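You operate a simulated robot arm through the tools that you are given. There is no shell and no other tool.

You are at the controls of a simulated robot arm. One attempt, no reset.

TASK
Plug in the loom of open unit ONE and press its ribbon home.
Fine: pull-test the white plug, then the pink one; both stay home, the test lamp is lit.

It is judged by the outcome, as a careful person would: the job done as asked, and still so three seconds after it is handed in. It fails if anything else is knocked over, pushed out of place, dropped, spilled or broken.

THE ROBOT
A 7-joint arm with a two-finger parallel gripper, fixed in place. Base frame: the origin is on the floor under the middle of its stand, x ahead of it, y to its left, z up. Lengths are in m, angles in rad, forces in N, time in s.
With the tool pointing down near the work surface it reaches from about 0.26 to 0.68 m from the base axis. Its first joint turns from -1.152 to 1.152 rad. Payload 1.57 kg.
Tool frame: the origin (TCP) lies between the finger pads and is the grasp point; the fingertips stand 0.03 m ahead of it; z points along the fingers, y is the line along which they close. Largest opening 0.11 m; finger width 0.024, thickness 0.012; the body of the gripper, 0.048 by 0.112 m, starts 0.078 m behind the TCP.
Orientation is that of the tool frame in the base frame, as a unit quaternion [x, y, z, w]. With the fingers straight down and closing along the base's y, the tool's x points along the base's -x, its y along +y and its z along -z.

THE INTERFACE
- The arm moves only by the tool arm_command. Its argument "steps" is a list of rows, each an object of numbers (a shift or turn left out is 0, a gripper value left out holds the last): "x", "y", "z": the shift along the tool's x, y, z in units of 250 mm (1.0 is 250 mm); "wx", "wy", "wz": the turn, a rotation vector about the tool's x, y, z in units of 180 degrees (1.0 is 180 degrees); "gripper": the opening, from 0 (shut) to 1 (fully open). In form: [{"x": .., "y": .., "z": .., "wx": .., "wy": .., "wz": .., "gripper": ..}, ...]. A call has 1 to 20 rows; each row is the pose to reach, as a shift and turn from the pose commanded when the call began, along the tool's axes at that moment. A call with a number of a shift or a turn outside -1 to 1 is refused whole. A row lasts 0.2 s, in which the tool goes at most 0.05 m and 0.15 rad; a call with a longer step from one row to the next is refused whole, and so is a gripper value outside its range. A pose out of reach is approached as far as the arm can. The call stops where the force on the tool passes 40 N (or 10 N more than at its start, if that is more) or the arm is blocked; 0.2 s more then pass. The fingers move at their own pace (about 0.108 m/s each) and stop on an object; they squeeze with about 25 N. The grip force told is the motor's: it shows also when the fingers shut on nothing. Time passes only in rows, and 0.2 s behind the last, so rows that repeat a pose let the fingers close. The reply holds the time, the measured pose of the TCP, the force on the tool along the base axes, the opening and the grip force, in the units named above and with some noise, with the torque about the TCP (base axes, N m) and any sound that the robot's microphone picked up.
- Cameras (640 x 400 px; columns grow to the right, rows downward): "scene" is fixed at [0.1654, -0.4128, 1.4068]; the picture's right is [0.71, -0.71, 0.00], its down [-0.46, -0.47, -0.75] and it looks along [0.53, 0.53, -0.66] (base axes); focal length 214 px, centre (320, 200). "wrist" rides on the gripper at [0.07, 0.016, -0.141] in the tool frame; the picture's right is [-0.23, 0.97, 0.00], its down [-0.86, -0.20, -0.48] and it looks along [-0.47, -0.11, 0.88] (tool axes); focal length 222 px, centre (320, 200). There is no depth. A picture from a camera that has moved, and an enlarged one, comes with that camera's place and axes in the base frame and with its lens. The place of the scene camera against the robot may be out by one fixed shift of up to 0.025 m in any direction.
- snapshot(camera): a new picture of that camera. No time passes.
- close_up(camera, box): a new picture of the part [left, top, right, bottom] of that camera's present view, enlarged. No time passes.
- hand_in(): hands the job in; it is judged then, once.

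Nothing tells you positions but the pictures and the camera data. Unless the task says otherwise, let go and move clear before handing in.

The tools are called after "Request:" as a command line: name --argument value ..., lists and objects as JSON in quotes. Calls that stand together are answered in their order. arm_command: Moves the arm, as the interface text tells. Its arguments: {"type":"object","properties":{"steps":{"type":"array"}},"required":["steps"]} The other tools are called the same way: snapshot (camera) takes a picture; close_up (camera, box) takes an enlarged picture of a part of a camera's view; hand_in () hands the job in.

At the start:

```text
t: 0.0
ee_pos: [0.3251, -0.1522, 1.2897]
ee_rot: [0.0, 1.0, 0.0, 0.001]
force: [0.3, -0.1, -0.1]
torque: [0.01, -0.04, 0.02]
width: 0.1101
grip_force: 0.1
```

scene: 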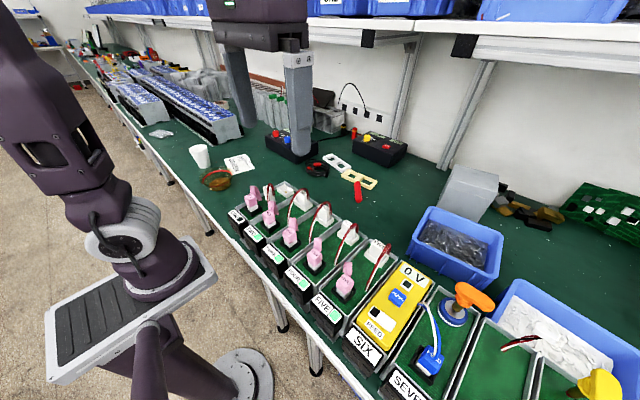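
wrist: 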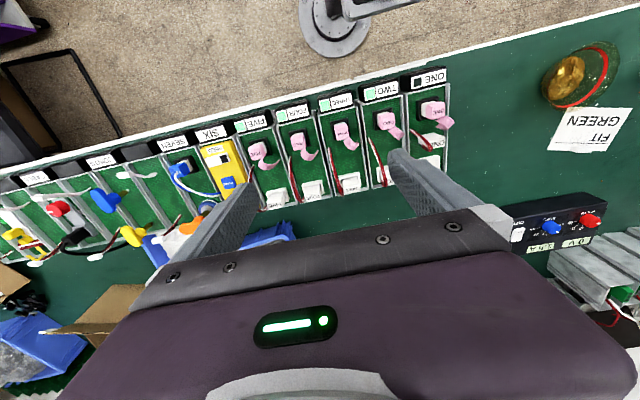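

I see a bench with a row of numbered open units (ONE to SIX and more), each with a white plug and a pink one; unit ONE is at the far left end in the scene view. I will take enlarged views before moving.

Request:
close_up --camera "scene" --box '[210, 160, 370, 260]'

Request:
close_up --camera "wrist" --box '[340, 50, 500, 200]'

Request:
close_up --camera "wrist" --box '[160, 60, 480, 260]'

Request:
close_up --camera "scene" --box '[220, 170, 420, 370]'

```text
4.00 times, centred on (290, 210) of scene
camera zoom: at [0.1654, -0.4128, 1.4068], right [0.71, -0.71, 0.0], down [-0.46, -0.47, -0.75], along [0.53, 0.53, -0.66], focal length 858 px, centre (440, 160)
```

zoom: 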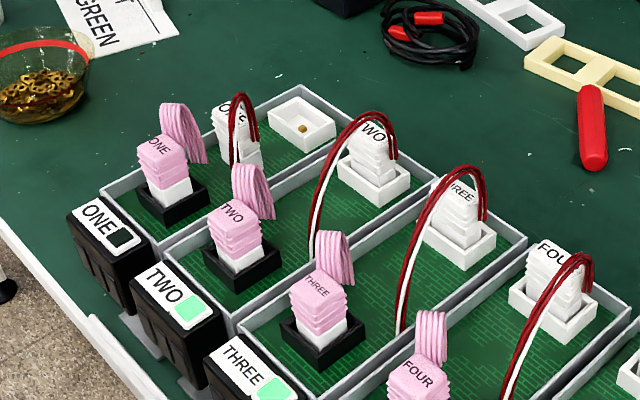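

```text
2.67 times, centred on (420, 125) of wrist
camera zoom: at [0.2559, -0.1362, 1.4327], right [0.23, 0.97, 0.0], down [0.86, -0.2, 0.48], along [0.47, -0.11, -0.88], focal length 592 px, centre (53, 400)
```

zoom: 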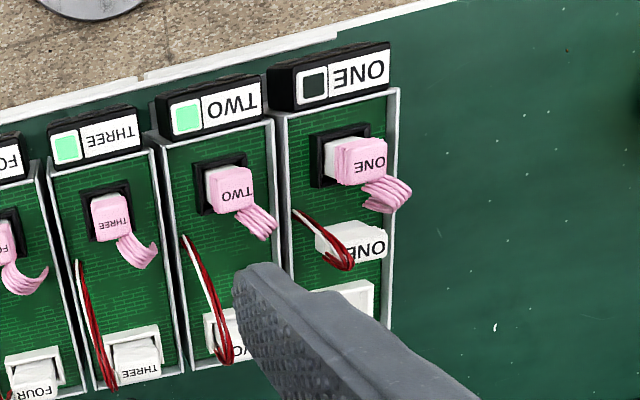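

```text
2.00 times, centred on (320, 160) of wrist
camera zoom: at [0.2559, -0.1362, 1.4327], right [0.23, 0.97, 0.0], down [0.86, -0.2, 0.48], along [0.47, -0.11, -0.88], focal length 444 px, centre (320, 280)
```

zoom: 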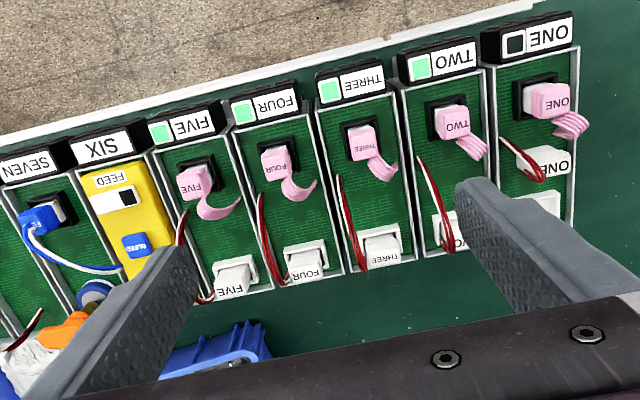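

```text
2.00 times, centred on (320, 270) of scene
camera zoom: at [0.1654, -0.4128, 1.4068], right [0.71, -0.71, 0.0], down [-0.46, -0.47, -0.75], along [0.53, 0.53, -0.66], focal length 429 px, centre (320, 60)
```

zoom: 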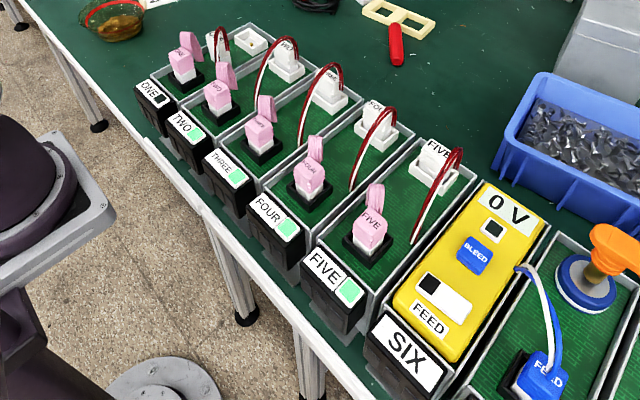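

Unit ONE's lamp is dark. Its white plug stands loose beside an empty white socket, and its pink ribbon plug looks not fully seated. From both cameras I put the lamp near (0.30, 0.036, 0.97) and the pink plug near (0.36, 0.06). I'll move above unit ONE for a closer look.

Request:
arm_command --steps '[{"x": -0.0375, "y": 0.101, "z": 0.04, "gripper": 1}, {"x": -0.075, "y": 0.202, "z": 0.08}, {"x": -0.1125, "y": 0.303, "z": 0.12}, {"x": -0.15, "y": 0.404, "z": 0.16}, {"x": -0.1875, "y": 0.505, "z": 0.2}, {"x": -0.225, "y": 0.606, "z": 0.24}, {"x": -0.2625, "y": 0.707, "z": 0.28}, {"x": -0.3, "y": 0.808, "z": 0.32}, {"x": -0.3, "y": 0.808, "z": 0.32}]'

Request:
snapshot --camera "wrist"

Request:
snapshot --camera "scene"

```text
t: 2.0
ee_pos: [0.4014, 0.0514, 1.2089]
ee_rot: [0.0, 1.0, 0.0, 0.0]
force: [0.2, 0.0, -0.4]
torque: [0.01, -0.05, -0.02]
width: 0.1098
grip_force: 0.2
```

```text
taken
camera wrist: at [0.3322, 0.0661, 1.3522], right [0.23, 0.97, 0.0], down [0.86, -0.2, 0.48], along [0.47, -0.11, -0.88], focal length 222 px, centre (320, 200)
```

wrist: 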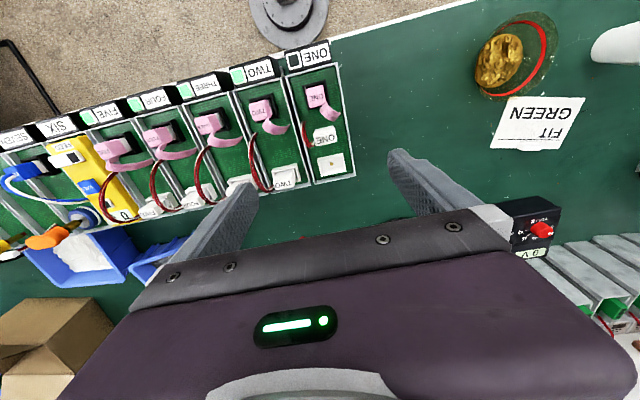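

```text
taken
```

scene: 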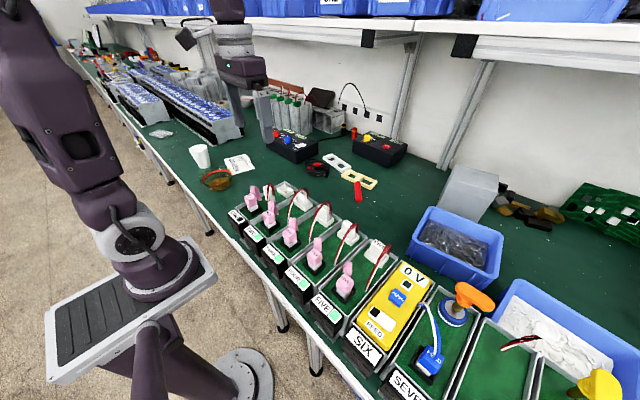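

The view is clear: unit ONE sits just under and slightly behind the gripper, with its white socket empty at the +x end. I'll enlarge it to get the positions.

Request:
close_up --camera "wrist" --box '[240, 30, 400, 190]'

Request:
close_up --camera "scene" --box '[220, 170, 320, 240]'

Request:
close_up --camera "scene" --box '[330, 250, 450, 390]'

Request:
close_up --camera "wrist" --box '[440, 0, 640, 150]'

```text
2.50 times, centred on (320, 110) of wrist
camera zoom: at [0.3322, 0.0661, 1.3522], right [0.23, 0.97, 0.0], down [0.86, -0.2, 0.48], along [0.47, -0.11, -0.88], focal length 555 px, centre (320, 425)
```

zoom: 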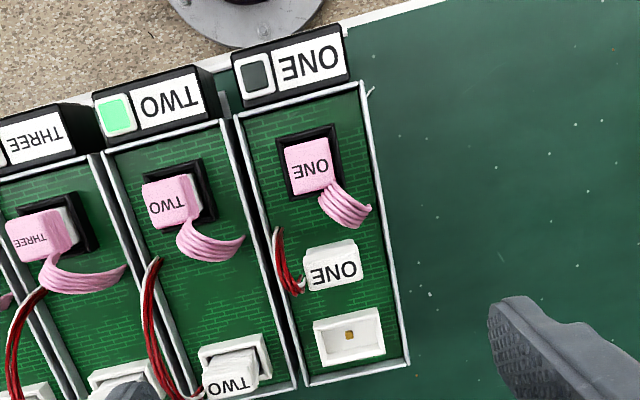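

```text
5.71 times, centred on (270, 205) of scene
camera zoom: at [0.1654, -0.4128, 1.4068], right [0.71, -0.71, 0.0], down [-0.46, -0.47, -0.75], along [0.53, 0.53, -0.66], focal length 1226 px, centre (606, 171)
```

zoom: 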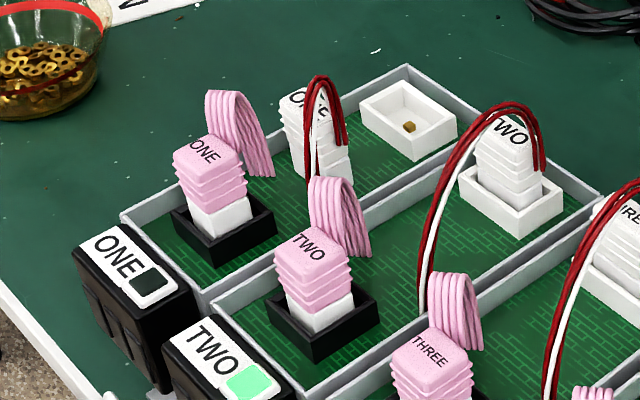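

```text
2.86 times, centred on (390, 320) of scene
camera zoom: at [0.1654, -0.4128, 1.4068], right [0.71, -0.71, 0.0], down [-0.46, -0.47, -0.75], along [0.53, 0.53, -0.66], focal length 613 px, centre (120, -143)
```

zoom: 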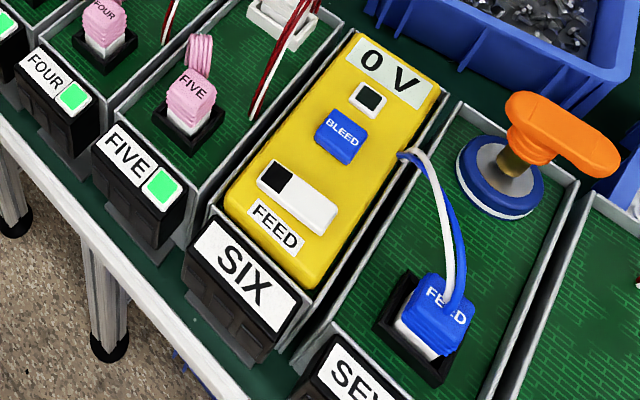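

```text
2.67 times, centred on (540, 75) of wrist
camera zoom: at [0.3322, 0.0661, 1.3522], right [0.23, 0.97, 0.0], down [0.86, -0.2, 0.48], along [0.47, -0.11, -0.88], focal length 592 px, centre (-267, 533)
```

zoom: 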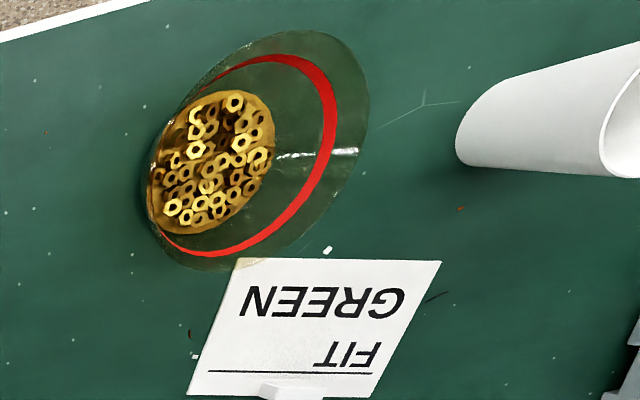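

I put the pink plug's top near (0.353, 0.056, 1.016), the loose white plug's top near (0.411, 0.056, 1.011) and the empty white socket near (0.474, 0.055). I'll lower partway to inspect the plug, wire and socket shapes.

Request:
arm_command --steps '[{"x": 0.03, "y": 0.01, "z": 0.09}, {"x": 0.06, "y": 0.02, "z": 0.18}, {"x": 0.08, "y": 0.02, "z": 0.27}, {"x": 0.08, "y": 0.02, "z": 0.34}, {"x": 0.08, "y": 0.02, "z": 0.34}]'

Request:
snapshot --camera "wrist"

Request:
close_up --camera "wrist" --box '[200, 20, 440, 200]'

```text
t: 3.2
ee_pos: [0.3798, 0.0566, 1.1246]
ee_rot: [0.0, 1.0, -0.001, 0.0]
force: [0.5, 0.5, -0.7]
torque: [-0.01, 0.01, -0.02]
width: 0.1099
grip_force: 0.0
```

```text
taken
camera wrist: at [0.3105, 0.0724, 1.268], right [0.23, 0.97, 0.0], down [0.85, -0.2, 0.48], along [0.47, -0.11, -0.88], focal length 222 px, centre (320, 200)
```

wrist: 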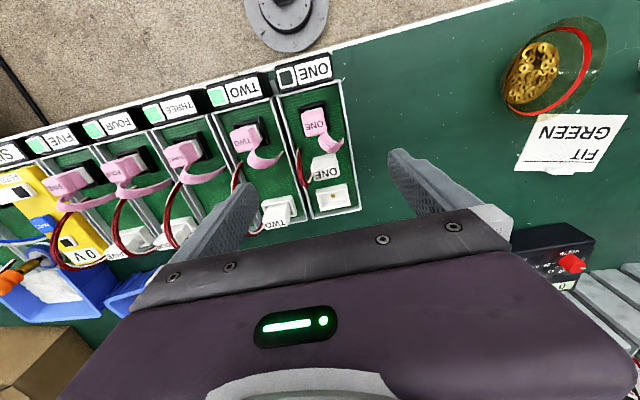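

```text
2.22 times, centred on (320, 110) of wrist
camera zoom: at [0.3105, 0.0724, 1.268], right [0.23, 0.97, 0.0], down [0.85, -0.2, 0.48], along [0.47, -0.11, -0.88], focal length 494 px, centre (320, 400)
```

zoom: 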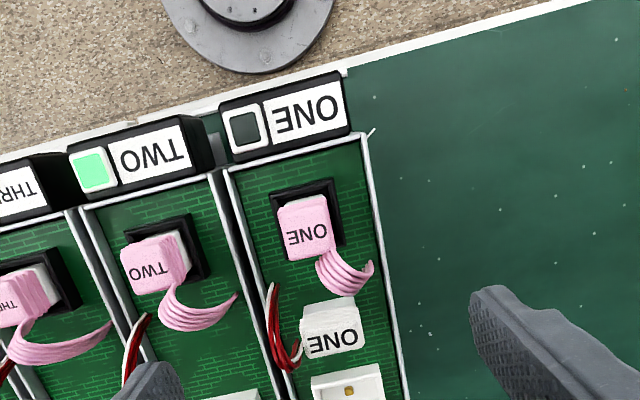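

The white plug stands upright with its wire leaving on the -y side. I'll look closer at both plugs.

Request:
close_up --camera "wrist" --box '[280, 90, 380, 215]'

Request:
close_up --camera "scene" --box '[235, 170, 285, 210]'

Request:
close_up --camera "scene" --box '[265, 175, 335, 220]'

```text
3.20 times, centred on (330, 152) of wrist
camera zoom: at [0.3105, 0.0724, 1.268], right [0.23, 0.97, 0.0], down [0.85, -0.2, 0.48], along [0.47, -0.11, -0.88], focal length 711 px, centre (288, 352)
```

zoom: 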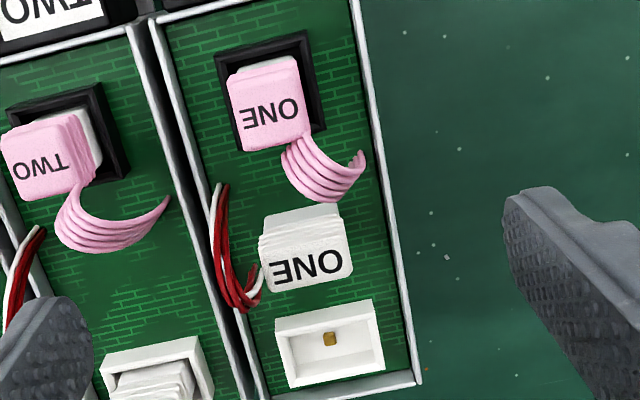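

```text
10.00 times, centred on (260, 190) of scene
camera zoom: at [0.1654, -0.4128, 1.4068], right [0.71, -0.71, 0.0], down [-0.46, -0.47, -0.75], along [0.53, 0.53, -0.66], focal length 2145 px, centre (920, 300)
```

zoom: 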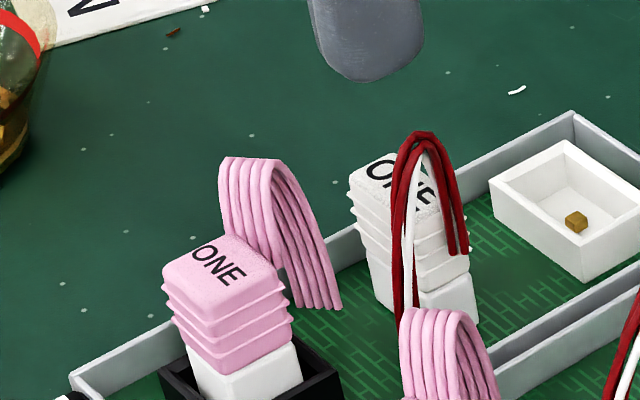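

```text
8.89 times, centred on (300, 198) of scene
camera zoom: at [0.1654, -0.4128, 1.4068], right [0.71, -0.71, 0.0], down [-0.46, -0.47, -0.75], along [0.53, 0.53, -0.66], focal length 1906 px, centre (498, 222)
```

zoom: 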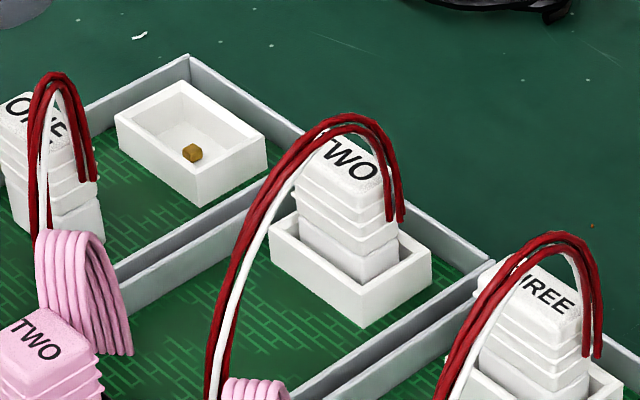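

The loose white plug is about 34 mm in y by 21 mm in x. Its wires leave the -y face, so I'll grip it across x, which means turning the tool 90°. I'm doing that above the plug, well clear of the ribbon arcs.

Request:
arm_command --steps '[{"x": -0.02, "wz": -0.042}, {"x": -0.04, "wz": -0.084}, {"x": -0.06, "wz": -0.126}, {"x": -0.08, "wz": -0.168}, {"x": -0.1, "wz": -0.21}, {"x": -0.124, "wz": -0.252}, {"x": -0.124, "wz": -0.294}, {"x": -0.124, "wz": -0.336}, {"x": -0.124, "wz": -0.378}, {"x": -0.124, "wz": -0.42}, {"x": -0.124, "wz": -0.462}, {"x": -0.124, "wz": -0.5}, {"x": -0.124, "wz": -0.5}]'

Request:
snapshot --camera "wrist"

Request:
close_up --camera "wrist" --box '[240, 60, 400, 240]'

```text
t: 6.0
ee_pos: [0.4102, 0.0559, 1.1251]
ee_rot: [0.708, -0.706, 0.0, 0.0]
force: [-0.7, -0.6, 0.0]
torque: [0.02, 0.0, -0.01]
width: 0.1101
grip_force: 0.0
```

```text
taken
camera wrist: at [0.3954, -0.0158, 1.268], right [-0.97, 0.23, 0.0], down [0.2, 0.86, 0.48], along [0.11, 0.47, -0.88], focal length 222 px, centre (320, 200)
```

wrist: 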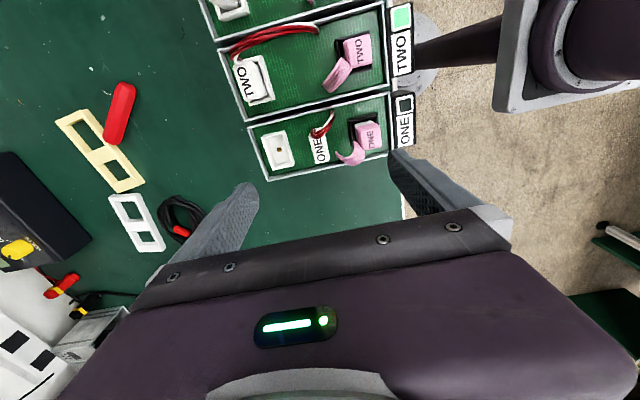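

```text
2.22 times, centred on (320, 150) of wrist
camera zoom: at [0.3954, -0.0158, 1.268], right [-0.97, 0.23, 0.0], down [0.2, 0.86, 0.48], along [0.11, 0.47, -0.88], focal length 494 px, centre (320, 311)
```

zoom: 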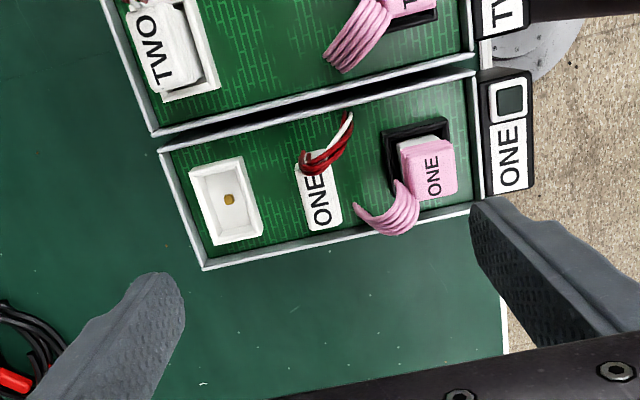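

The side view shows the plug standing square at about (0.412, 0.055, top 1.009). Its socket is near (0.469, 0.055), and the ribbon bends down toward +y around x = 0.393. I'll narrow the fingers and come down to just above the plug to check alignment.

Request:
arm_command --steps '[{"gripper": 0.3}, {"x": 0.006, "y": -0.003, "z": 0.06}, {"x": 0.012, "y": -0.006, "z": 0.13}, {"x": 0.012, "y": -0.006, "z": 0.2}, {"x": 0.012, "y": -0.006, "z": 0.26}, {"x": 0.012, "y": -0.006, "z": 0.26}]'

Request:
snapshot --camera "wrist"

Request:
close_up --camera "wrist" --box '[240, 80, 400, 220]'

Request:
close_up --camera "scene" --box '[220, 150, 320, 220]'

```text
t: 7.4
ee_pos: [0.4115, 0.0518, 1.059]
ee_rot: [0.707, -0.707, 0.0, 0.0]
force: [0.9, 0.2, -0.4]
torque: [-0.01, -0.01, 0.0]
width: 0.0328
grip_force: 0.0
```

```text
taken
camera wrist: at [0.3958, -0.0188, 1.2021], right [-0.97, 0.23, 0.0], down [0.2, 0.86, 0.48], along [0.11, 0.47, -0.88], focal length 222 px, centre (320, 200)
```

wrist: 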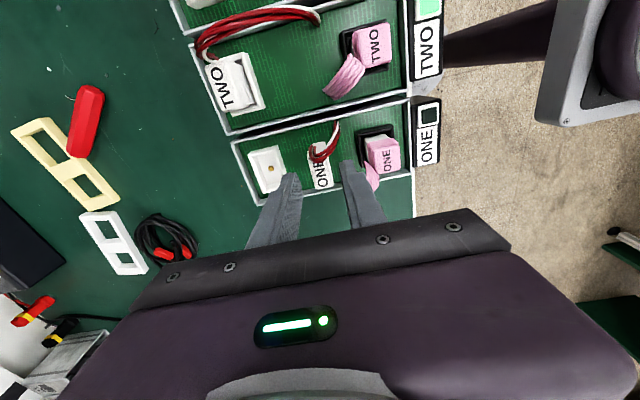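

```text
2.86 times, centred on (320, 150) of wrist
camera zoom: at [0.3958, -0.0188, 1.2021], right [-0.97, 0.23, 0.0], down [0.2, 0.86, 0.48], along [0.11, 0.47, -0.88], focal length 635 px, centre (320, 343)
```

zoom: 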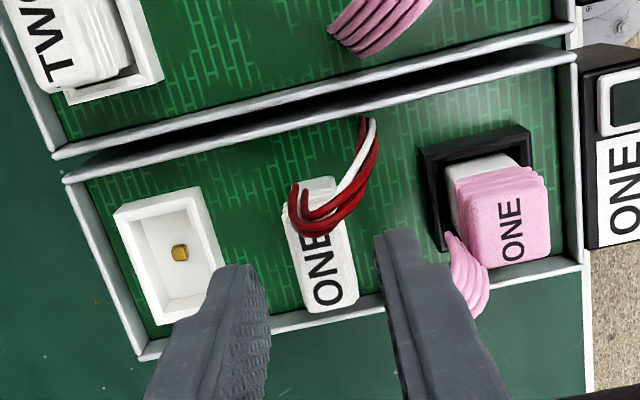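

```text
5.71 times, centred on (270, 185) of scene
camera zoom: at [0.1654, -0.4128, 1.4068], right [0.71, -0.71, 0.0], down [-0.46, -0.47, -0.75], along [0.53, 0.53, -0.66], focal length 1226 px, centre (606, 286)
```

zoom: 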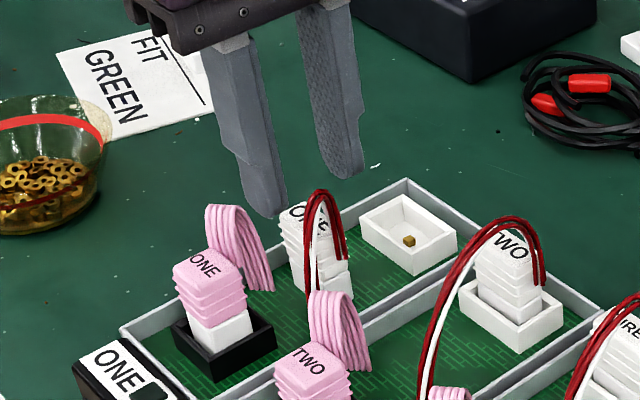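

The fingers straddle the plug evenly and the ribbon sits outside the -x finger. I'll descend 40 mm slowly so the tips sit about 20 mm below the plug's top, still open.

Request:
arm_command --steps '[{"y": -0.002, "z": 0.04}, {"y": -0.002, "z": 0.08}, {"y": -0.002, "z": 0.12}, {"y": -0.002, "z": 0.16}, {"y": -0.002, "z": 0.16}]'

Request:
close_up --camera "wrist" --box '[240, 100, 400, 240]'

Request:
close_up --camera "scene" --box '[230, 150, 310, 210]'

```text
t: 8.6
ee_pos: [0.413, 0.0525, 1.0189]
ee_rot: [0.707, -0.707, 0.001, 0.001]
force: [0.5, -1.2, 0.1]
torque: [-0.01, -0.04, 0.0]
width: 0.0331
grip_force: 0.0
```

```text
2.86 times, centred on (320, 170) of wrist
camera zoom: at [0.3976, -0.0187, 1.162], right [-0.97, 0.23, 0.0], down [0.2, 0.85, 0.48], along [0.11, 0.47, -0.88], focal length 635 px, centre (320, 286)
```

zoom: 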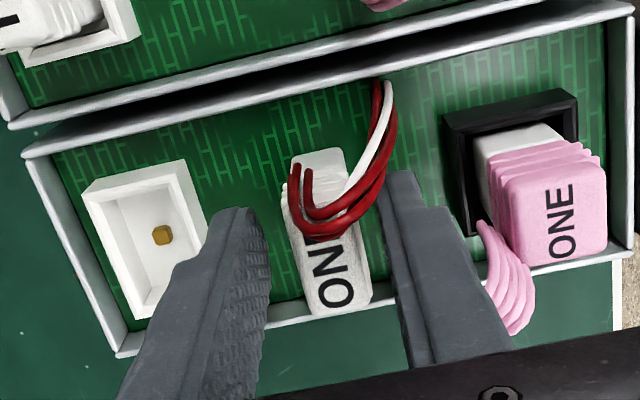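

```text
6.67 times, centred on (270, 180) of scene
camera zoom: at [0.1654, -0.4128, 1.4068], right [0.71, -0.71, 0.0], down [-0.46, -0.47, -0.75], along [0.53, 0.53, -0.66], focal length 1430 px, centre (653, 333)
```

zoom: 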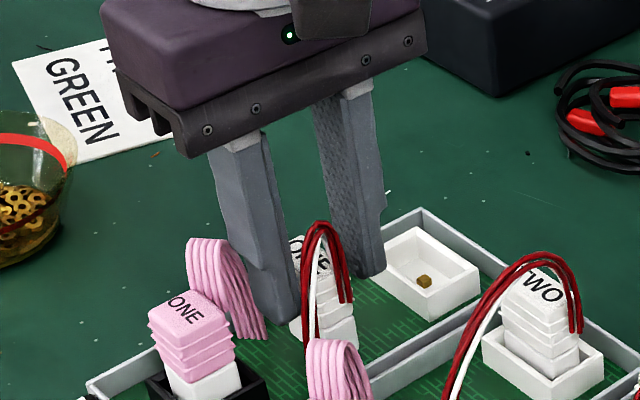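

The fingers are on both sides of the plug with no contact force. I'll close them now.

Request:
arm_command --steps '[{"y": 0.003, "gripper": 0.3}, {"y": 0.003, "gripper": 0.1}, {"y": 0.003, "gripper": 0.1}, {"y": 0.003, "gripper": 0.1}, {"y": 0.003, "gripper": 0.1}]'

Request:
close_up --camera "wrist" --box '[240, 100, 400, 240]'

```text
t: 9.8
ee_pos: [0.4121, 0.0517, 1.0195]
ee_rot: [0.708, -0.707, 0.0, 0.001]
force: [0.2, 0.8, 0.3]
torque: [0.0, -0.02, -0.01]
width: 0.0169
grip_force: 25.1
```

```text
2.86 times, centred on (320, 170) of wrist
camera zoom: at [0.3969, -0.0185, 1.1623], right [-0.97, 0.23, 0.0], down [0.2, 0.86, 0.48], along [0.11, 0.47, -0.88], focal length 635 px, centre (320, 286)
```

zoom: 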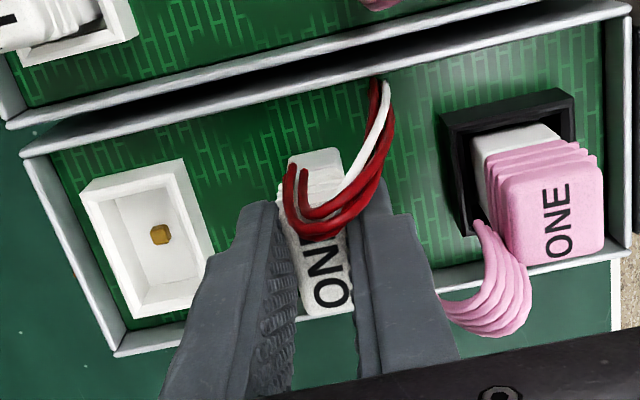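

The plug is gripped at 17 mm with 25 N. I'll lift it straight up 35 mm so its base clears the socket rim, and check the grip before moving across.

Request:
arm_command --steps '[{"z": -0.03}, {"z": -0.06}, {"z": -0.1}, {"z": -0.14}, {"z": -0.14}]'

Request:
close_up --camera "wrist" --box '[220, 80, 420, 240]'

Request:
close_up --camera "scene" --box '[230, 150, 310, 210]'

```text
t: 11.0
ee_pos: [0.412, 0.0525, 1.0533]
ee_rot: [0.707, -0.707, 0.0, 0.0]
force: [1.4, 0.4, -0.9]
torque: [-0.01, 0.0, -0.01]
width: 0.0165
grip_force: 24.7
```

```text
2.50 times, centred on (320, 160) of wrist
camera zoom: at [0.3967, -0.0182, 1.1974], right [-0.97, 0.23, 0.0], down [0.2, 0.85, 0.48], along [0.11, 0.47, -0.88], focal length 555 px, centre (320, 300)
```

zoom: 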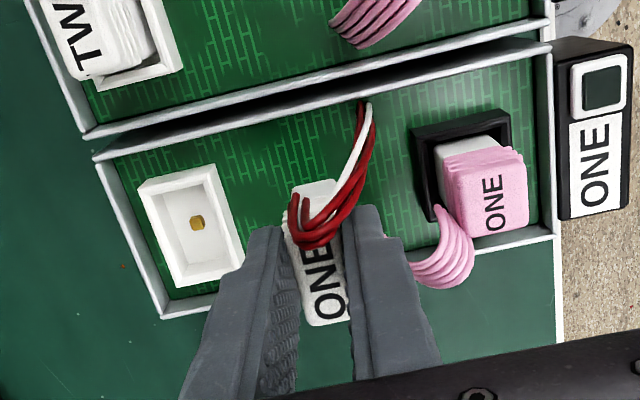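

```text
6.67 times, centred on (270, 180) of scene
camera zoom: at [0.1654, -0.4128, 1.4068], right [0.71, -0.71, 0.0], down [-0.46, -0.47, -0.75], along [0.53, 0.53, -0.66], focal length 1430 px, centre (653, 333)
```

zoom: 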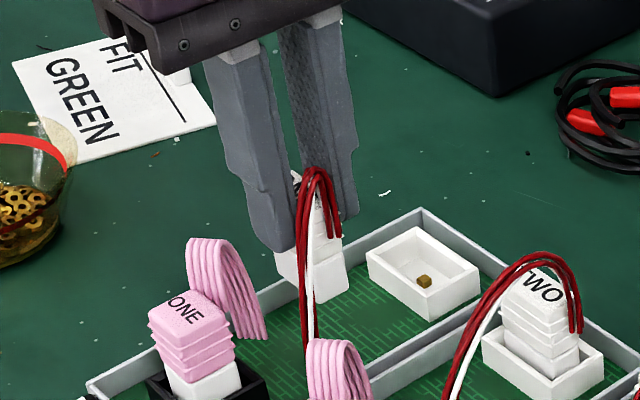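

The plug is lifted cleanly with the wire slack. Next I'll carry it over the socket, +x by 57 mm, at this height.

Request:
arm_command --steps '[{"y": -0.05, "z": -0.01}, {"y": -0.1, "z": -0.02}, {"y": -0.15, "z": -0.02}, {"y": -0.19, "z": -0.02}, {"y": -0.222, "z": -0.02}, {"y": -0.222, "z": -0.02}]'

Request:
close_up --camera "wrist" --box '[240, 100, 400, 240]'

Request:
close_up --camera "scene" --box '[250, 150, 330, 210]'

Request:
snapshot --camera "wrist"

```text
t: 12.4
ee_pos: [0.4675, 0.0536, 1.0605]
ee_rot: [-0.707, 0.707, 0.0, 0.0]
force: [-0.5, -0.8, 0.5]
torque: [-0.01, 0.01, 0.0]
width: 0.0169
grip_force: 25.3
```

```text
2.86 times, centred on (320, 170) of wrist
camera zoom: at [0.4525, -0.0181, 1.2031], right [-0.97, 0.23, 0.0], down [0.2, 0.86, 0.48], along [0.11, 0.47, -0.88], focal length 635 px, centre (320, 286)
```

zoom: 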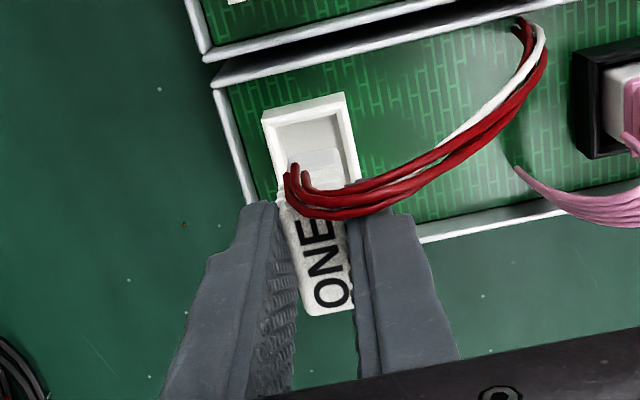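

```text
6.67 times, centred on (290, 180) of scene
camera zoom: at [0.1654, -0.4128, 1.4068], right [0.71, -0.71, 0.0], down [-0.46, -0.47, -0.75], along [0.53, 0.53, -0.66], focal length 1430 px, centre (520, 333)
```

zoom: 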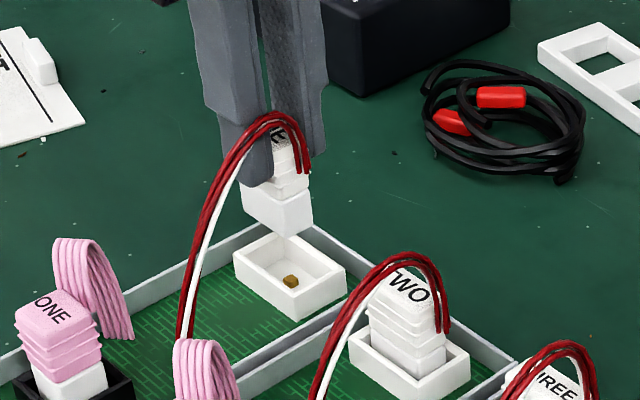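

```text
taken
camera wrist: at [0.4525, -0.0181, 1.2031], right [-0.97, 0.23, 0.0], down [0.2, 0.86, 0.48], along [0.11, 0.47, -0.88], focal length 222 px, centre (320, 200)
```

wrist: 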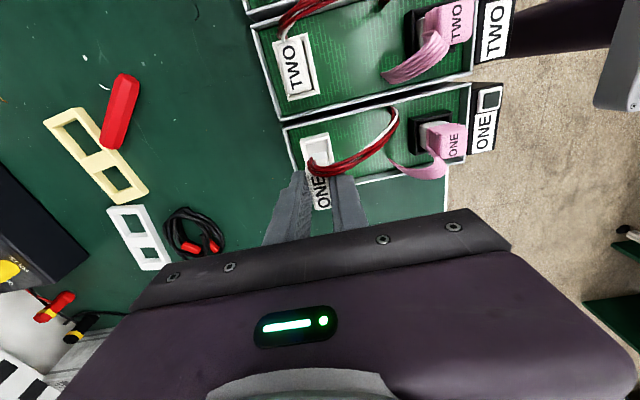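

The plug hangs right over the socket. I'll zoom in to measure the offset between plug base and socket opening.

Request:
close_up --camera "scene" --box '[270, 168, 302, 192]'

Request:
close_up --camera "wrist" --box '[290, 125, 350, 180]'

Request:
close_up --camera "scene" --box '[290, 178, 322, 202]'

```text
16.00 times, centred on (286, 180) of scene
camera zoom: at [0.1654, -0.4128, 1.4068], right [0.71, -0.71, 0.0], down [-0.46, -0.47, -0.75], along [0.53, 0.53, -0.66], focal length 3432 px, centre (864, 520)
```

zoom: 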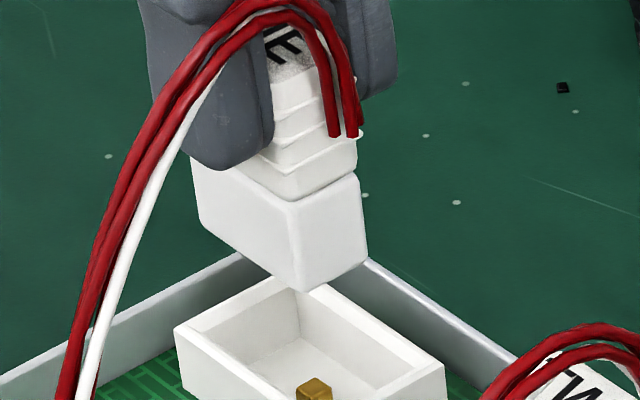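

```text
7.27 times, centred on (320, 152) of wrist
camera zoom: at [0.4525, -0.0181, 1.2031], right [-0.97, 0.23, 0.0], down [0.2, 0.86, 0.48], along [0.11, 0.47, -0.88], focal length 1615 px, centre (320, 546)
```

zoom: 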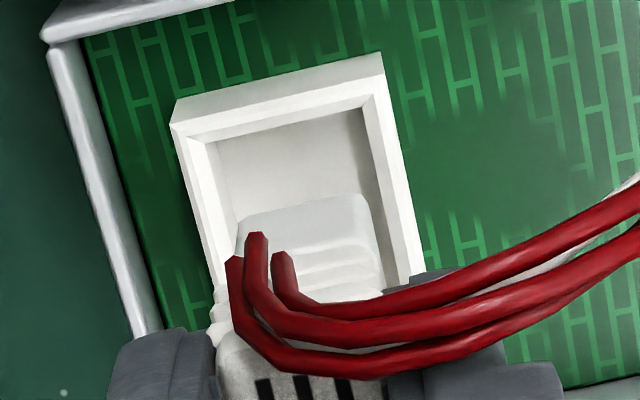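

```text
16.00 times, centred on (306, 190) of scene
camera zoom: at [0.1654, -0.4128, 1.4068], right [0.71, -0.71, 0.0], down [-0.46, -0.47, -0.75], along [0.53, 0.53, -0.66], focal length 3432 px, centre (544, 360)
```

zoom: 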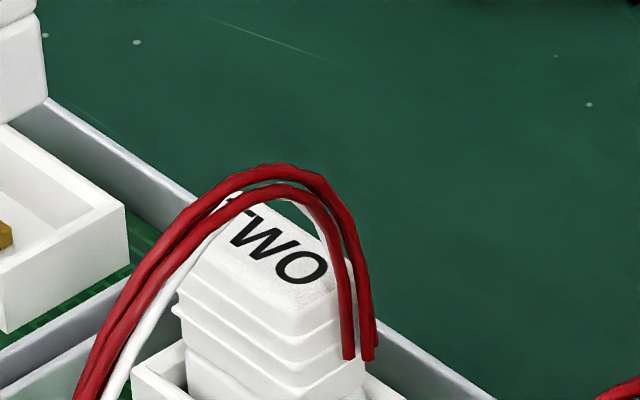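

Both views agree that the plug's base is about 26 mm above the rim, roughly centred in x and about 3 mm too far toward +y. I'll correct that, lower 14 mm and look again.

Request:
arm_command --steps '[{"x": 0.012, "y": -0.003, "z": 0.02}, {"x": 0.012, "y": -0.003, "z": 0.04}, {"x": 0.012, "y": -0.003, "z": 0.056}, {"x": 0.012, "y": -0.003, "z": 0.056}]'

Request:
close_up --camera "scene" --box '[270, 172, 302, 196]'

Request:
close_up --camera "wrist" --box '[290, 130, 350, 185]'

```text
t: 13.4
ee_pos: [0.4675, 0.0506, 1.0458]
ee_rot: [-0.707, 0.707, 0.001, 0.0]
force: [0.8, 0.0, -0.2]
torque: [0.0, 0.02, 0.02]
width: 0.0167
grip_force: 24.8
```

```text
16.00 times, centred on (286, 184) of scene
camera zoom: at [0.1654, -0.4128, 1.4068], right [0.71, -0.71, 0.0], down [-0.46, -0.47, -0.75], along [0.53, 0.53, -0.66], focal length 3432 px, centre (864, 456)
```

zoom: 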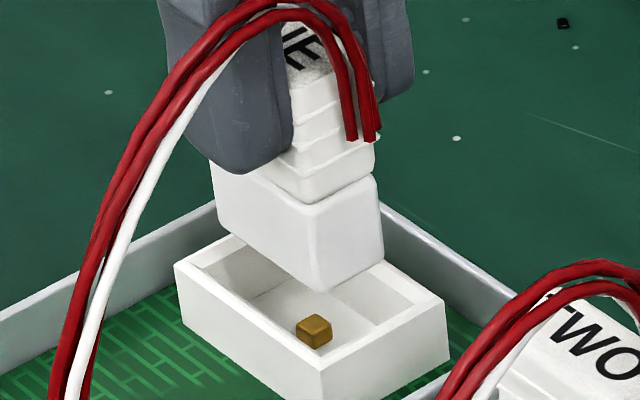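

```text
7.27 times, centred on (320, 158) of wrist
camera zoom: at [0.4529, -0.0207, 1.1889], right [-0.97, 0.23, 0.0], down [0.2, 0.86, 0.48], along [0.11, 0.47, -0.88], focal length 1615 px, centre (320, 509)
```

zoom: 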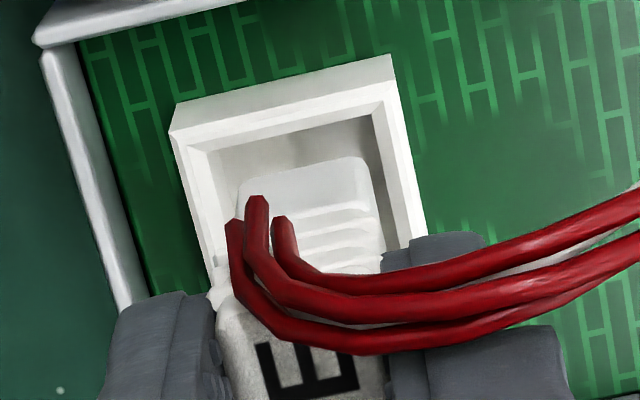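

Now the base is about 10 mm above the rim, and it needs around 2 mm more in +x to centre over the socket. I'll correct and lower 7 mm.

Request:
arm_command --steps '[{"x": -0.002, "y": -0.008, "z": 0.01}, {"x": -0.002, "y": -0.008, "z": 0.02}, {"x": -0.002, "y": -0.008, "z": 0.028}, {"x": -0.002, "y": -0.008, "z": 0.028}]'

Request:
close_up --camera "scene" --box '[270, 172, 302, 196]'

Request:
close_up --camera "wrist" --box '[290, 130, 350, 185]'

```text
t: 14.4
ee_pos: [0.4709, 0.0509, 1.0381]
ee_rot: [-0.707, 0.707, 0.0, 0.0]
force: [0.8, -0.7, 0.0]
torque: [0.03, -0.02, 0.0]
width: 0.0168
grip_force: 24.4
```

```text
16.00 times, centred on (286, 184) of scene
camera zoom: at [0.1654, -0.4128, 1.4068], right [0.71, -0.71, 0.0], down [-0.46, -0.47, -0.75], along [0.53, 0.53, -0.66], focal length 3432 px, centre (864, 456)
```

zoom: 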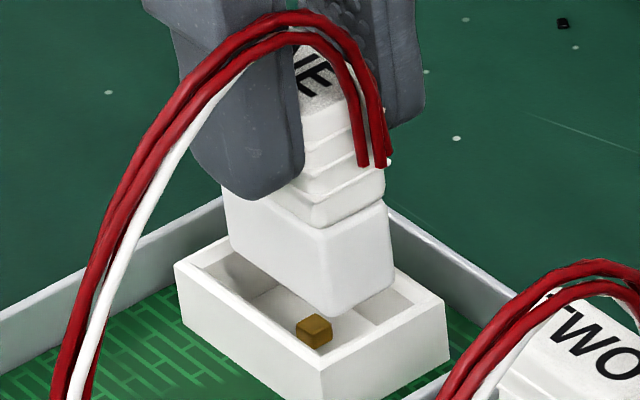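

```text
7.27 times, centred on (320, 158) of wrist
camera zoom: at [0.4546, -0.0207, 1.182], right [-0.97, 0.23, 0.0], down [0.2, 0.85, 0.48], along [0.11, 0.47, -0.88], focal length 1615 px, centre (320, 509)
```

zoom: 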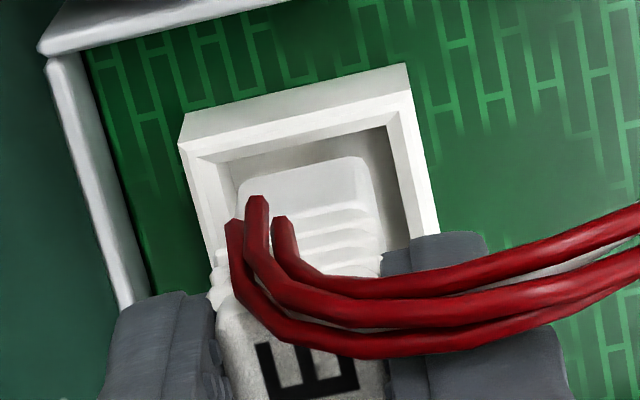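

The plug is nearly centred, wanting about 1 mm more in +y, and its base is about 4 mm above the rim. I'll correct and ease it down 9 mm, watching the force.

Request:
arm_command --steps '[{"x": -0.005, "y": -0.001, "z": 0.006}, {"x": -0.005, "y": -0.001, "z": 0.012}, {"x": -0.005, "y": -0.001, "z": 0.018}, {"x": -0.005, "y": -0.001, "z": 0.024}, {"x": -0.005, "y": -0.001, "z": 0.03}, {"x": -0.005, "y": -0.001, "z": 0.036}, {"x": -0.005, "y": -0.001, "z": 0.036}]'

Request:
close_up --camera "scene" --box '[270, 172, 302, 196]'

Request:
close_up --camera "wrist" --box '[290, 130, 350, 185]'

```text
t: 16.0
ee_pos: [0.4695, 0.0507, 1.0295]
ee_rot: [-0.707, 0.707, 0.0, 0.0]
force: [0.7, 0.6, -0.2]
torque: [-0.01, 0.04, 0.0]
width: 0.0168
grip_force: 25.1
```

```text
16.00 times, centred on (286, 184) of scene
camera zoom: at [0.1654, -0.4128, 1.4068], right [0.71, -0.71, 0.0], down [-0.46, -0.47, -0.75], along [0.53, 0.53, -0.66], focal length 3432 px, centre (864, 456)
```

zoom: 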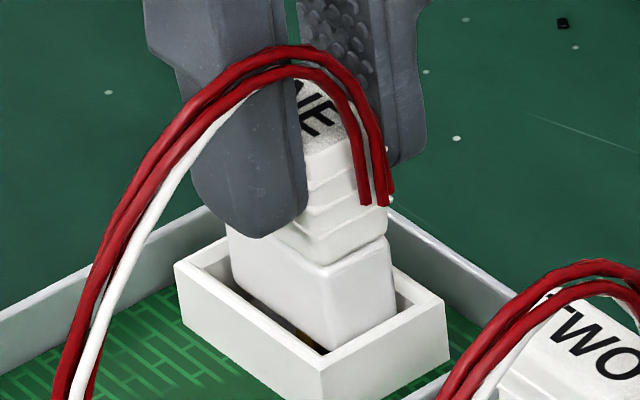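

```text
7.27 times, centred on (320, 158) of wrist
camera zoom: at [0.4549, -0.0197, 1.1724], right [-0.97, 0.23, 0.0], down [0.2, 0.86, 0.48], along [0.11, 0.47, -0.88], focal length 1615 px, centre (320, 509)
```

zoom: 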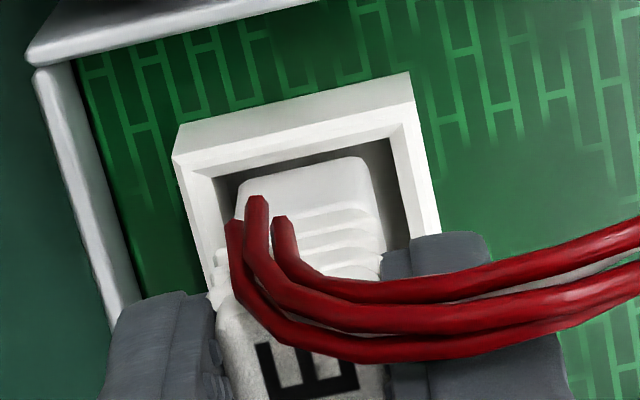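

The plug's base is entering the socket freely with gaps on all sides. I'll keep lowering in small steps to find where resistance starts.

Request:
arm_command --steps '[{"x": -0.002, "z": 0.005}, {"x": -0.002, "z": 0.01}, {"x": -0.002, "z": 0.015}, {"x": -0.002, "z": 0.02}, {"x": -0.002, "z": 0.02}]'

Request:
close_up --camera "scene" --box '[270, 172, 302, 196]'

Request:
close_up --camera "wrist" --box '[290, 130, 350, 185]'

```text
t: 17.2
ee_pos: [0.4695, 0.0517, 1.0249]
ee_rot: [0.707, -0.707, 0.0, -0.001]
force: [0.3, 0.9, -0.5]
torque: [0.01, 0.03, -0.01]
width: 0.0167
grip_force: 25.2
```

```text
16.00 times, centred on (286, 184) of scene
camera zoom: at [0.1654, -0.4128, 1.4068], right [0.71, -0.71, 0.0], down [-0.46, -0.47, -0.75], along [0.53, 0.53, -0.66], focal length 3432 px, centre (864, 456)
```

zoom: 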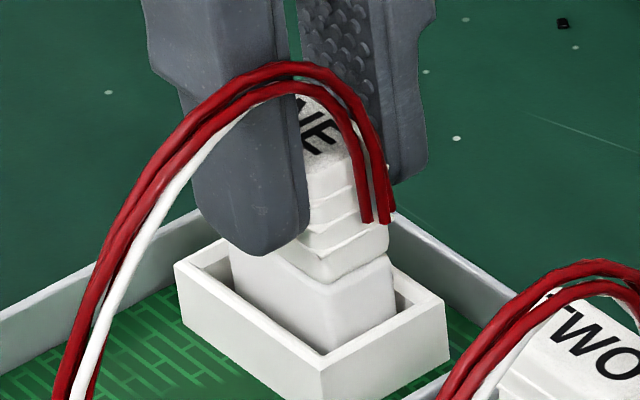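

```text
7.27 times, centred on (320, 158) of wrist
camera zoom: at [0.4552, -0.0191, 1.1677], right [-0.97, 0.23, 0.0], down [0.2, 0.86, 0.48], along [0.11, 0.47, -0.88], focal length 1615 px, centre (320, 509)
```

zoom: 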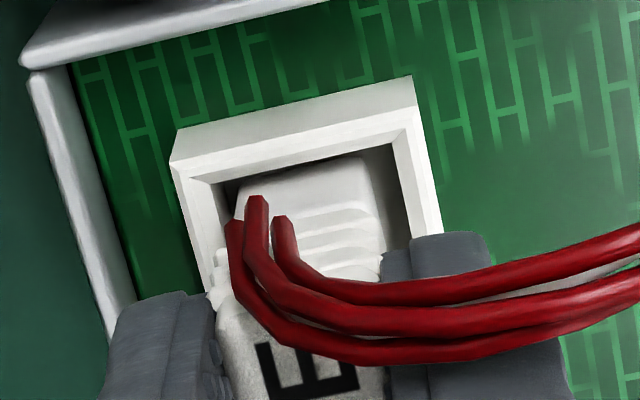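

The plug is inside the socket with no contact force yet and stays centred in x. I'll lower further in 1 mm rows, with a small +y trim.

Request:
arm_command --steps '[{"x": -0.002, "z": 0.004}, {"x": -0.002, "z": 0.008}, {"x": -0.002, "z": 0.012}, {"x": -0.002, "z": 0.016}, {"x": -0.002, "z": 0.02}, {"x": -0.002, "z": 0.02}]'

Request:
close_up --camera "scene" --box '[262, 160, 322, 205]'

```text
t: 18.6
ee_pos: [0.4706, 0.0527, 1.0188]
ee_rot: [0.707, -0.707, 0.0, 0.0]
force: [-0.5, -0.2, -0.5]
torque: [-0.01, -0.01, -0.02]
width: 0.017
grip_force: 25.0
```

```text
8.89 times, centred on (292, 182) of scene
camera zoom: at [0.1654, -0.4128, 1.4068], right [0.71, -0.71, 0.0], down [-0.46, -0.47, -0.75], along [0.53, 0.53, -0.66], focal length 1906 px, centre (569, 356)
```

zoom: 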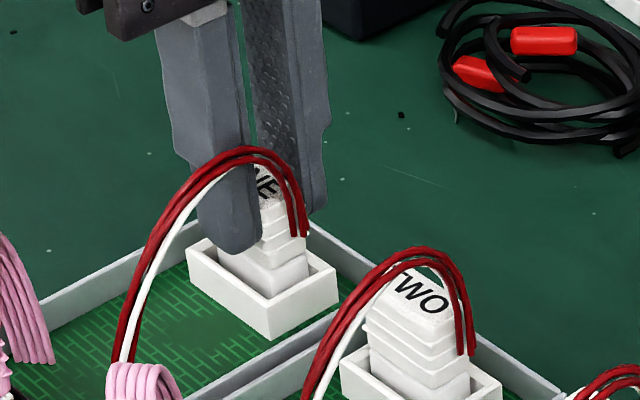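

Still no resistance, and plug TWO sits a bit deeper than this one. I'll keep lowering in small steps and listen for a click.

Request:
arm_command --steps '[{"z": 0.004}, {"z": 0.008}, {"z": 0.012}, {"z": 0.016}, {"z": 0.016}]'

Request:
close_up --camera "scene" --box '[262, 160, 322, 205]'

```text
t: 19.8
ee_pos: [0.4709, 0.0528, 1.0155]
ee_rot: [-0.707, 0.707, 0.0, 0.0]
force: [1.5, -0.6, 36.1]
torque: [-0.03, -0.07, 0.0]
width: 0.0168
grip_force: 25.3
```

```text
8.89 times, centred on (292, 182) of scene
camera zoom: at [0.1649, -0.4129, 1.4068], right [0.71, -0.71, 0.0], down [-0.46, -0.47, -0.75], along [0.53, 0.53, -0.66], focal length 1906 px, centre (569, 356)
```

zoom: 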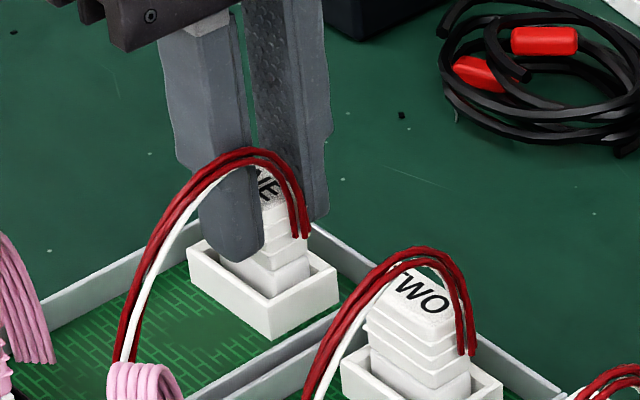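

I now feel 36 N of resistance at TCP z = 1.0155, with no click yet. I'll compare the seating depth with plug TWO up close before pushing more.

Request:
close_up --camera "scene" --box '[276, 172, 300, 196]'

Request:
close_up --camera "scene" --box '[296, 182, 320, 206]'

Request:
close_up --camera "wrist" --box '[260, 110, 400, 220]'

```text
16.00 times, centred on (288, 184) of scene
camera zoom: at [0.1649, -0.4129, 1.4068], right [0.71, -0.71, 0.0], down [-0.46, -0.47, -0.75], along [0.53, 0.53, -0.66], focal length 3432 px, centre (832, 456)
```

zoom: 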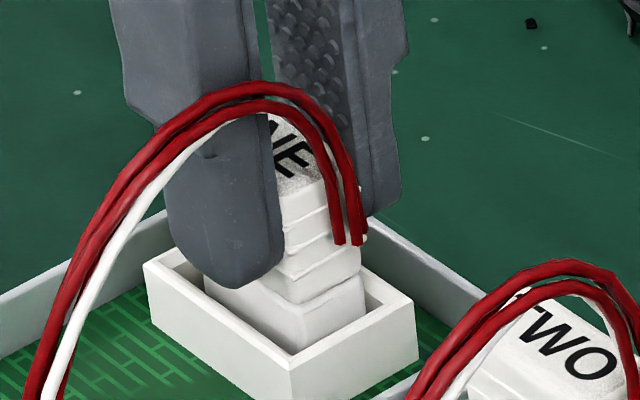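

```text
16.00 times, centred on (308, 194) of scene
camera zoom: at [0.1649, -0.4129, 1.4068], right [0.71, -0.71, 0.0], down [-0.46, -0.47, -0.75], along [0.53, 0.53, -0.66], focal length 3432 px, centre (512, 296)
```

zoom: 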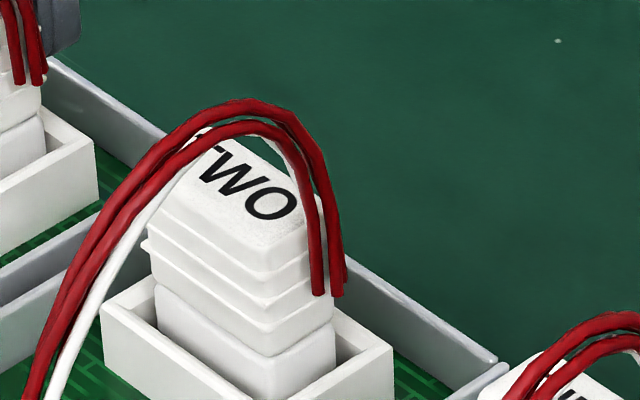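

```text
3.64 times, centred on (330, 165) of wrist
camera zoom: at [0.4553, -0.0185, 1.1592], right [-0.97, 0.23, 0.0], down [0.2, 0.85, 0.48], along [0.11, 0.47, -0.88], focal length 808 px, centre (284, 327)
```

zoom: 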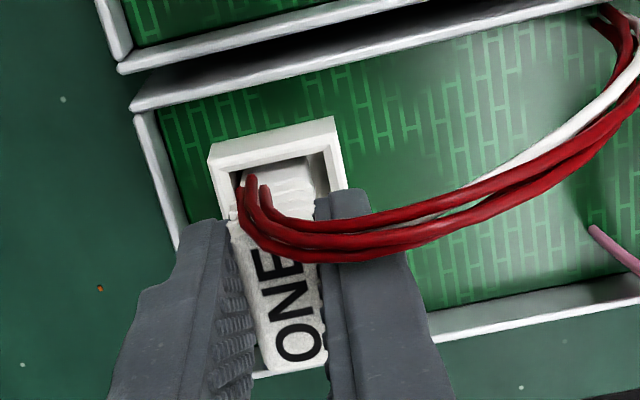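

By the rim-to-block spacing, ONE is at nearly the same depth as TWO. I'll check the front corners and the lamp.

Request:
close_up --camera "scene" --box '[296, 190, 320, 214]'

Request:
close_up --camera "scene" --box '[276, 176, 300, 200]'

Request:
close_up --camera "scene" --box '[222, 180, 282, 225]'

```text
16.00 times, centred on (308, 202) of scene
camera zoom: at [0.1649, -0.4129, 1.4068], right [0.71, -0.71, 0.0], down [-0.46, -0.47, -0.75], along [0.53, 0.53, -0.66], focal length 3432 px, centre (512, 168)
```

zoom: 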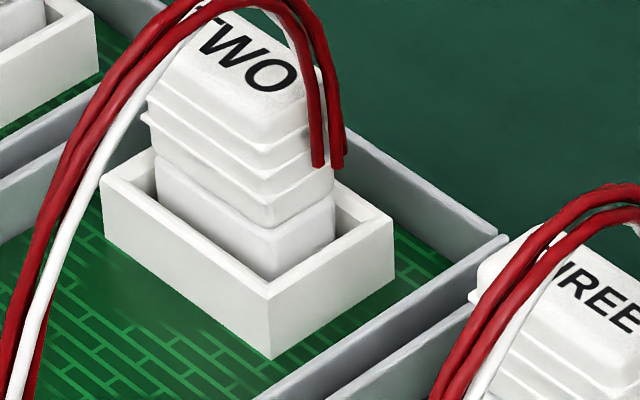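

```text
16.00 times, centred on (288, 188) of scene
camera zoom: at [0.1649, -0.4129, 1.4068], right [0.71, -0.71, 0.0], down [-0.46, -0.47, -0.75], along [0.53, 0.53, -0.66], focal length 3432 px, centre (832, 392)
```

zoom: 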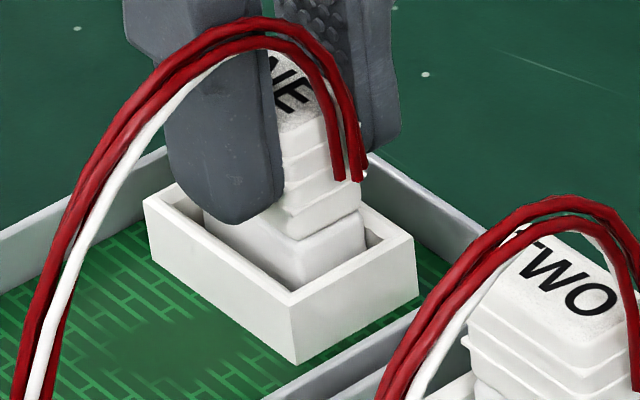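

```text
8.89 times, centred on (252, 202) of scene
camera zoom: at [0.1649, -0.4129, 1.4068], right [0.71, -0.71, 0.0], down [-0.46, -0.47, -0.75], along [0.53, 0.53, -0.66], focal length 1906 px, centre (924, 178)
```

zoom: 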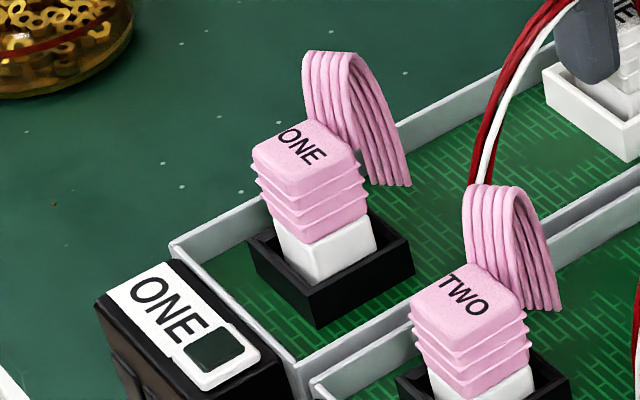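

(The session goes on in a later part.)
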